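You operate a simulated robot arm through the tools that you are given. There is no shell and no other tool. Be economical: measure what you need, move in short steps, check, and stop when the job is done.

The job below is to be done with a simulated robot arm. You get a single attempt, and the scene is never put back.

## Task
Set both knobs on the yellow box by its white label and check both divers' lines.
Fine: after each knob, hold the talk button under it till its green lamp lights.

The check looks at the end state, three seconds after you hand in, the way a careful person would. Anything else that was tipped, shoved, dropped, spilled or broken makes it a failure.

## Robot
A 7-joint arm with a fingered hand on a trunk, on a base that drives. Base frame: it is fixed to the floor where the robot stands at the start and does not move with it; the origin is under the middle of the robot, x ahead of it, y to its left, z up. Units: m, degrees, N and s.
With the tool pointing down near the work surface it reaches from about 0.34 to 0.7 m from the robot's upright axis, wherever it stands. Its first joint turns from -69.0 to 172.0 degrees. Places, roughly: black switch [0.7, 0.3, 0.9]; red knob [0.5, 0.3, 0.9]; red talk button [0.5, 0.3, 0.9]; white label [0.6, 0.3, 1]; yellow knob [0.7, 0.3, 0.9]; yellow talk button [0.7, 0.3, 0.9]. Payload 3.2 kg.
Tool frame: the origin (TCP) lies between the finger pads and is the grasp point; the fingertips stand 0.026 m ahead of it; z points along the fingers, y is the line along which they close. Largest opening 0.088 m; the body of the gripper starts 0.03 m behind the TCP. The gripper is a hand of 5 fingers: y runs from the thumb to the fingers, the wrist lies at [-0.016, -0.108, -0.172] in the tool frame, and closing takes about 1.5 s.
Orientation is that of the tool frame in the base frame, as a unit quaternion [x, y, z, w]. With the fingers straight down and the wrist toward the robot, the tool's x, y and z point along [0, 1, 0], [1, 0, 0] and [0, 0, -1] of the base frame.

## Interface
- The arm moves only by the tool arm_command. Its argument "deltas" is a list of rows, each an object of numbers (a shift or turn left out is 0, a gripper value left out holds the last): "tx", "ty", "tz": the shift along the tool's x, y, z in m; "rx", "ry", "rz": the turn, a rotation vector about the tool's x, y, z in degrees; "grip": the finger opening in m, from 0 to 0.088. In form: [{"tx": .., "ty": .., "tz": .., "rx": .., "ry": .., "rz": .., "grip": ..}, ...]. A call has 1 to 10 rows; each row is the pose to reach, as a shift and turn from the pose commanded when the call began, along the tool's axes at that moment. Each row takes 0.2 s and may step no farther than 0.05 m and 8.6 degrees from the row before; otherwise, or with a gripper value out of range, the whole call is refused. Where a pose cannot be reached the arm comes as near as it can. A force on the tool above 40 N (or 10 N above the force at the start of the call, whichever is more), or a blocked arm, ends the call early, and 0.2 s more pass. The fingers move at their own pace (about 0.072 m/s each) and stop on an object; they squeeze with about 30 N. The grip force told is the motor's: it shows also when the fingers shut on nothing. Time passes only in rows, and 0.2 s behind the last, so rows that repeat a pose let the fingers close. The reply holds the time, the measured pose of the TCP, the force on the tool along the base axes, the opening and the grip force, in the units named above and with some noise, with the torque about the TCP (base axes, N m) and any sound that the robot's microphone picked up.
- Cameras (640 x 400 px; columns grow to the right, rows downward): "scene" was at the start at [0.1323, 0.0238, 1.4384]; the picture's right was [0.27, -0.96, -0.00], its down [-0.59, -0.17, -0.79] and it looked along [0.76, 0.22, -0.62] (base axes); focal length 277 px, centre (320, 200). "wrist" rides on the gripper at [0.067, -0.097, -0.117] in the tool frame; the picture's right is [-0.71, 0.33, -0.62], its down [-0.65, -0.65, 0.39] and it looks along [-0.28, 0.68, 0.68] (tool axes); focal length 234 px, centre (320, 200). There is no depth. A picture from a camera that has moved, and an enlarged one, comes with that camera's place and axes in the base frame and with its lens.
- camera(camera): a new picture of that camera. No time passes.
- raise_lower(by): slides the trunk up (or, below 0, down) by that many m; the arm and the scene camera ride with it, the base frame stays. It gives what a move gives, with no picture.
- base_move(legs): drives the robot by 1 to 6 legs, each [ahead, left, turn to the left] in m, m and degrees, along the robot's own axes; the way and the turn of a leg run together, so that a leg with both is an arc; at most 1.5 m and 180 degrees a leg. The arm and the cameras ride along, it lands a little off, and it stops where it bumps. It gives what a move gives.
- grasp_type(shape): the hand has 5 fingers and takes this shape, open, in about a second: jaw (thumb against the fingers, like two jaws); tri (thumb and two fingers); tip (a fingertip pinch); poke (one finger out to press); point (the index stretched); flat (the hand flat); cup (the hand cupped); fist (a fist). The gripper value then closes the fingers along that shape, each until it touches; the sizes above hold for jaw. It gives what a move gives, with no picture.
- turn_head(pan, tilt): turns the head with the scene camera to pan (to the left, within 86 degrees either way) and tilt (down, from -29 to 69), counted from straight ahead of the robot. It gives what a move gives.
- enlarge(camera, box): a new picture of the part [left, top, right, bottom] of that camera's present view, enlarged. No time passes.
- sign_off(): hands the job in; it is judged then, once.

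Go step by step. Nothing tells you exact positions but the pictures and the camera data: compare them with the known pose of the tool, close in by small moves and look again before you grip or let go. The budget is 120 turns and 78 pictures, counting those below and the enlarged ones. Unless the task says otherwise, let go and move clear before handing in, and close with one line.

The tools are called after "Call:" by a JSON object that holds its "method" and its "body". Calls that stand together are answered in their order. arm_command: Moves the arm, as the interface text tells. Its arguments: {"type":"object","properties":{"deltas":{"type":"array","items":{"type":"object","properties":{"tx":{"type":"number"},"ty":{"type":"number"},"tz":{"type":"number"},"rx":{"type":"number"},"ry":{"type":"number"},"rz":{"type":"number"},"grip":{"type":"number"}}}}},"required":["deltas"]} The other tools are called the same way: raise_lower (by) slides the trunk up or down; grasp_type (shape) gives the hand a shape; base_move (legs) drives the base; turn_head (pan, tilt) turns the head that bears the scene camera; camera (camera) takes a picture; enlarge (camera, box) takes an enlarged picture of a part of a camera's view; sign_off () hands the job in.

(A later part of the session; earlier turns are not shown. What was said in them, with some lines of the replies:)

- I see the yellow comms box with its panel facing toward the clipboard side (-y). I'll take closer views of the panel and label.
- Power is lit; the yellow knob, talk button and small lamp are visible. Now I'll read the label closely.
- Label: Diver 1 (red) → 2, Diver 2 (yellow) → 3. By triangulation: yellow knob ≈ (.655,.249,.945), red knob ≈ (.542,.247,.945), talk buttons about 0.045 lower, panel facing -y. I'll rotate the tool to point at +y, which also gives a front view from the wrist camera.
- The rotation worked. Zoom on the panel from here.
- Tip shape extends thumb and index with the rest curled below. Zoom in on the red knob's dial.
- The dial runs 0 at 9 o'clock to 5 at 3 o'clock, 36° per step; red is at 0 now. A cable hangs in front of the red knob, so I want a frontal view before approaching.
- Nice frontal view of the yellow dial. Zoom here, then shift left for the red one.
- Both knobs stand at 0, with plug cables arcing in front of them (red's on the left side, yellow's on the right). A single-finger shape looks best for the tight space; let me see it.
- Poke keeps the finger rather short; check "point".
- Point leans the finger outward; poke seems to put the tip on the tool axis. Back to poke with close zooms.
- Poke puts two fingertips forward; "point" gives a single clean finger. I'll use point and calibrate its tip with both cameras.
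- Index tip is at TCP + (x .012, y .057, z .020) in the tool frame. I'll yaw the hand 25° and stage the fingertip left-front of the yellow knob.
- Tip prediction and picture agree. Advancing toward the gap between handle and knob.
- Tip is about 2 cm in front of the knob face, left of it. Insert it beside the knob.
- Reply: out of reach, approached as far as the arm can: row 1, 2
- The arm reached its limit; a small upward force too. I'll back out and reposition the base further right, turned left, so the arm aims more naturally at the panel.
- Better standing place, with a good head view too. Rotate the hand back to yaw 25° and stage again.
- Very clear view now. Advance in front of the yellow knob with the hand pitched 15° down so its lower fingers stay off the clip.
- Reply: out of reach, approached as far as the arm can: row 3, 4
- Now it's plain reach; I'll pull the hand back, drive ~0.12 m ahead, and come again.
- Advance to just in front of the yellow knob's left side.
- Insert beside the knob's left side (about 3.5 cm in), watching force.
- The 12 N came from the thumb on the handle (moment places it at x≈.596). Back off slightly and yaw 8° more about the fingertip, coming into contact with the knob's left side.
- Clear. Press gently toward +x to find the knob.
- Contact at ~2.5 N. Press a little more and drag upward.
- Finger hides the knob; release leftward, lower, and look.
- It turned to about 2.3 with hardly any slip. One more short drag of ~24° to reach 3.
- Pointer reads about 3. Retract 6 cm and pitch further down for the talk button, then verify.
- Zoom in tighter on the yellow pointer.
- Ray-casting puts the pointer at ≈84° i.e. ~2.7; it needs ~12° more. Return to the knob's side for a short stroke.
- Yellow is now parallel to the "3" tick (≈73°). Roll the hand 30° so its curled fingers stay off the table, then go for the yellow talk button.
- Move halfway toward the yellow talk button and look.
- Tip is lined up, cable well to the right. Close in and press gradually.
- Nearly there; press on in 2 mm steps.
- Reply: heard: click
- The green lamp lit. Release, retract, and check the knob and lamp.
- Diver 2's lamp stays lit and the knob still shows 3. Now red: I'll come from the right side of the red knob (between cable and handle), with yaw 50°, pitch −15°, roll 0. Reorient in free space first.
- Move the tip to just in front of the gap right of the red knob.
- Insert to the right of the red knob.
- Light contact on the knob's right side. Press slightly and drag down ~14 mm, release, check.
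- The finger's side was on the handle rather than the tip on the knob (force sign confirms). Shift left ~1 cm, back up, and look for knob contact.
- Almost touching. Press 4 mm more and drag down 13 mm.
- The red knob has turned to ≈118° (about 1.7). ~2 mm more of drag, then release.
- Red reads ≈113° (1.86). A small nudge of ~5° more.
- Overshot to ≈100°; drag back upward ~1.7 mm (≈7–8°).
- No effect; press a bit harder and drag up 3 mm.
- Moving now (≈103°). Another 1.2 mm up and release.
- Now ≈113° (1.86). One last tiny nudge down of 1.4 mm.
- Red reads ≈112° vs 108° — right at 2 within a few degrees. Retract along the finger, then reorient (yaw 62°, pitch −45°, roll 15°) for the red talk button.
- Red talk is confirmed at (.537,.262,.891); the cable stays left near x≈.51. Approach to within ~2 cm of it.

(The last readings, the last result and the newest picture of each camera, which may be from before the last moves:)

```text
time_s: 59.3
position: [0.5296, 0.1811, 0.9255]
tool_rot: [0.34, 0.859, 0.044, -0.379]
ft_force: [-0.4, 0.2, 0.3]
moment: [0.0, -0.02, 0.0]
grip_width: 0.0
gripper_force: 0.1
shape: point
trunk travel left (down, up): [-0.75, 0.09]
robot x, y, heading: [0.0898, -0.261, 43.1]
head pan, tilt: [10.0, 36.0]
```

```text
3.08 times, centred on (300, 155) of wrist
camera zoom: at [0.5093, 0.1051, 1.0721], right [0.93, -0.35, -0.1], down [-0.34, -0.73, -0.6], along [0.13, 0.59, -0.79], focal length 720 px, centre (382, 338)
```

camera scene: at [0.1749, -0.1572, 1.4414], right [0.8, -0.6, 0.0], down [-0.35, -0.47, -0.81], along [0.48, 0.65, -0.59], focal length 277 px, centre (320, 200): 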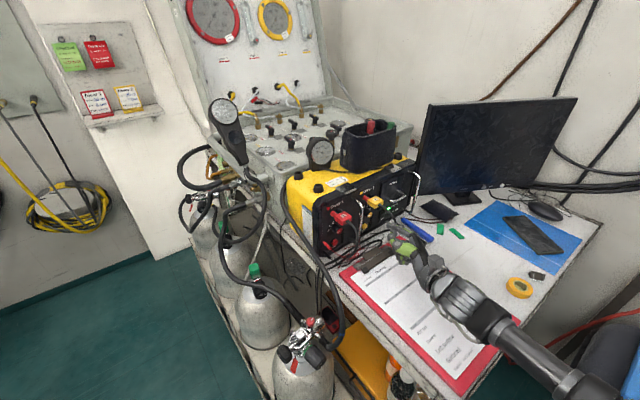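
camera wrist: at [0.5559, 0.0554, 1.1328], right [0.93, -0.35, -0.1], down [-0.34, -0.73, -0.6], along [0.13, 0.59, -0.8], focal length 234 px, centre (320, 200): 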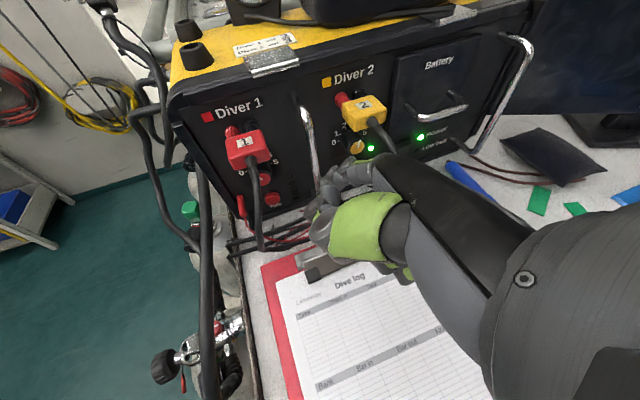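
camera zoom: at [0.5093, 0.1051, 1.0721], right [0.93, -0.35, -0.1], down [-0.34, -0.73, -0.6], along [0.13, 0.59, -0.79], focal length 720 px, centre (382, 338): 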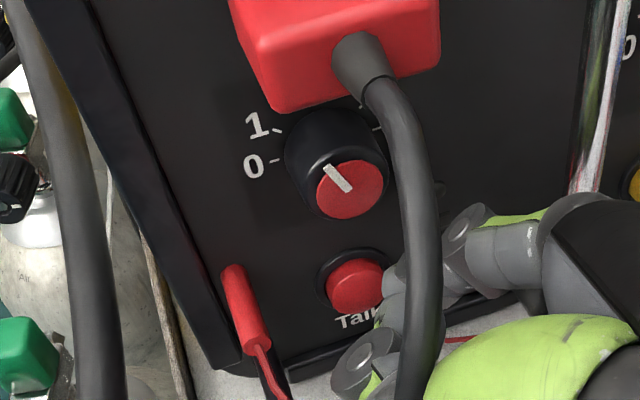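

The finger is next to the button; the cable passes above the thumb without contact so far. Continue in small steps aimed at the button's right half, watching force.

Call:
{"method": "arm_command", "body": {"deltas": [{"tx": 0.0011, "ty": 0.0036, "tz": 0.0048}, {"tx": 0.0022, "ty": 0.0073, "tz": 0.0095}, {"tx": 0.0034, "ty": 0.011, "tz": 0.0143}]}}

```text
time_s: 60.1
position: [0.5242, 0.1948, 0.9163]
tool_rot: [0.34, 0.859, 0.044, -0.381]
ft_force: [-1.2, -0.3, -0.4]
moment: [-0.01, -0.01, 0.01]
grip_width: 0.0001
gripper_force: 0.0
shape: point
trunk travel left (down, up): [-0.75, 0.09]
robot x, y, heading: [0.0853, -0.2592, 43.3]
head pan, tilt: [10.0, 36.0]
```

Call:
{"method": "arm_command", "body": {"deltas": [{"tx": 0.0003, "ty": 0.0018, "tz": 0.0016}, {"tx": 0.0006, "ty": 0.0035, "tz": 0.0032}, {"tx": 0.0008, "ty": 0.0053, "tz": 0.0048}]}}

```text
time_s: 60.9
position: [0.5275, 0.1998, 0.9137]
tool_rot: [0.341, 0.859, 0.047, -0.38]
ft_force: [1.9, -7.0, 7.4]
moment: [0.39, -0.17, -0.26]
grip_width: 0.0003
gripper_force: 0.1
shape: point
trunk travel left (down, up): [-0.75, 0.09]
robot x, y, heading: [0.0866, -0.2589, 43.2]
head pan, tilt: [10.0, 36.0]
heard: click
```

Click heard. Hold briefly and look for the lamp.

Call:
{"method": "arm_command", "body": {"deltas": [{"ty": 0.0008}, {"ty": 0.0008}, {"ty": 0.0008}, {"ty": 0.0008}]}}

Call:
{"method": "enlarge", "body": {"camera": "wrist", "box": [220, 90, 380, 220]}}

```text
time_s: 61.9
position: [0.5246, 0.1998, 0.9127]
tool_rot: [0.339, 0.859, 0.047, -0.38]
ft_force: [3.3, -8.3, 10.5]
moment: [0.56, -0.28, -0.42]
grip_width: 0.0001
gripper_force: 0.1
shape: point
trunk travel left (down, up): [-0.75, 0.09]
robot x, y, heading: [0.0883, -0.2649, 43.4]
head pan, tilt: [10.0, 36.0]
```

```text
3.08 times, centred on (300, 155) of wrist
camera zoom: at [0.5046, 0.1228, 1.0607], right [0.93, -0.35, -0.1], down [-0.34, -0.72, -0.6], along [0.13, 0.6, -0.79], focal length 720 px, centre (382, 338)
```

zoom: 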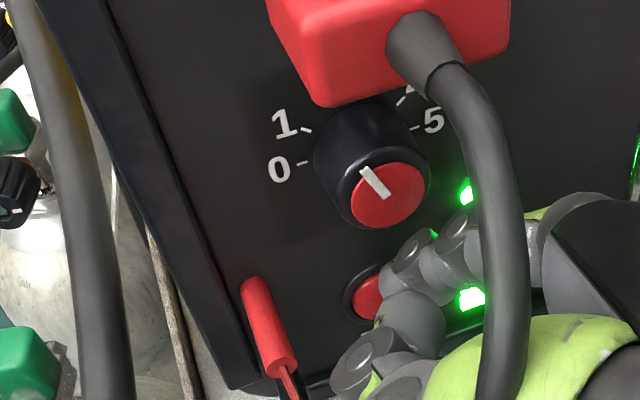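

Diver 1's lamp is green. Retrace the path out and clear.

Call:
{"method": "arm_command", "body": {"deltas": [{"tx": -0.0022, "ty": -0.008, "tz": -0.0095}, {"tx": -0.0045, "ty": -0.017, "tz": -0.019}, {"tx": -0.0079, "ty": -0.0233, "tz": -0.049}, {"tx": -0.0112, "ty": -0.0297, "tz": -0.079}, {"tx": -0.0146, "ty": -0.036, "tz": -0.1086}, {"tx": 0.01, "ty": -0.06, "tz": -0.14}, {"tx": 0.02, "ty": -0.09, "tz": -0.17}]}}

Call:
{"method": "enlarge", "body": {"camera": "scene", "box": [310, 180, 400, 245]}}

Call:
{"method": "camera", "body": {"camera": "scene"}}

```text
time_s: 63.5
position: [0.5628, 0.0877, 1.064]
tool_rot: [0.34, 0.859, 0.044, -0.381]
ft_force: [-0.3, -0.8, 0.6]
moment: [0.04, 0.02, 0.0]
grip_width: 0.0002
gripper_force: 0.1
shape: point
trunk travel left (down, up): [-0.75, 0.09]
robot x, y, heading: [0.0824, -0.2644, 43.6]
head pan, tilt: [10.0, 36.0]
```

```text
6.15 times, centred on (355, 212) of scene
camera zoom: at [0.1739, -0.1598, 1.4416], right [0.8, -0.6, 0.0], down [-0.35, -0.47, -0.81], along [0.49, 0.65, -0.59], focal length 1704 px, centre (105, 123)
```

zoom: 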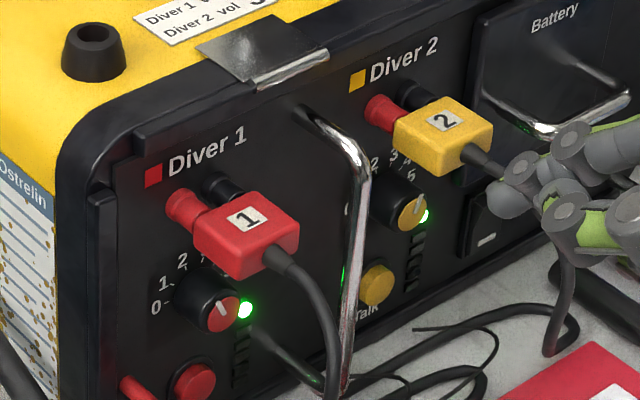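

```text
2 pictures are left
camera scene: at [0.1739, -0.1598, 1.4416], right [0.8, -0.6, 0.0], down [-0.35, -0.47, -0.81], along [0.49, 0.65, -0.59], focal length 277 px, centre (320, 200)
```

scene: 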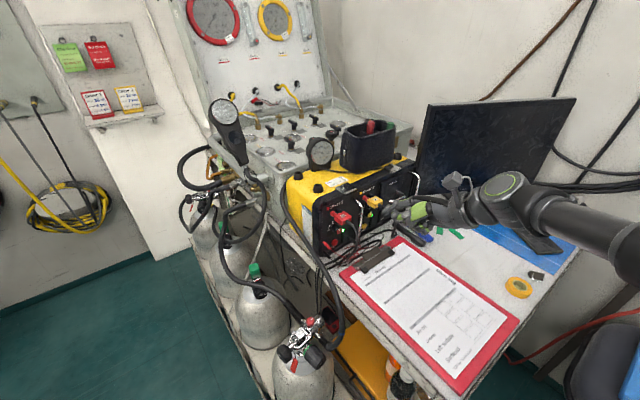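

Both lamps are lit, the knobs show 2 and 3, and nothing else has moved. Pull the hand further clear before handing in.

Call:
{"method": "arm_command", "body": {"deltas": [{"tx": -0.005, "ty": -0.028, "tz": -0.008}, {"tx": -0.01, "ty": -0.056, "tz": -0.015}, {"tx": -0.016, "ty": -0.083, "tz": -0.022}]}}

Call:
{"method": "enlarge", "body": {"camera": "scene", "box": [325, 213, 355, 235]}}

```text
time_s: 64.3
position: [0.5347, 0.0083, 1.0817]
tool_rot: [0.34, 0.86, 0.045, -0.379]
ft_force: [-0.5, -0.9, -0.1]
moment: [0.02, -0.01, 0.0]
grip_width: 0.0002
gripper_force: 0.1
shape: point
trunk travel left (down, up): [-0.75, 0.09]
robot x, y, heading: [0.0848, -0.2598, 43.4]
head pan, tilt: [10.0, 36.0]
```

```text
16.00 times, centred on (340, 224) of scene
camera zoom: at [0.174, -0.159, 1.4416], right [0.8, -0.6, 0.0], down [-0.35, -0.47, -0.81], along [0.49, 0.65, -0.59], focal length 4430 px, centre (0, -184)
```

zoom: 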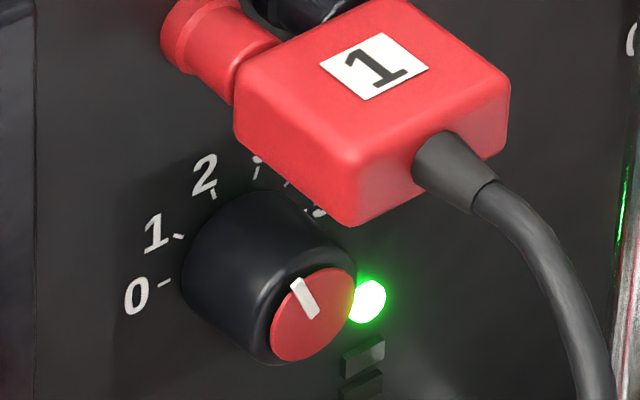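

Red sits at 2 within a few degrees with its lamp on, and the hand is clear. Handing in.

Call:
{"method": "sign_off", "body": {}}

```text
The job is handed in.
```

I set Diver 1 (red) to 2, about 4° short of the mark, and Diver 2 (yellow) to 3. I held each talk button after setting its knob; both green lamps came on and were still lit when I last looked. While lining up, the hand briefly pushed the chrome handle between the two dials with up to about 12 N; the last pictures show nothing out of place.
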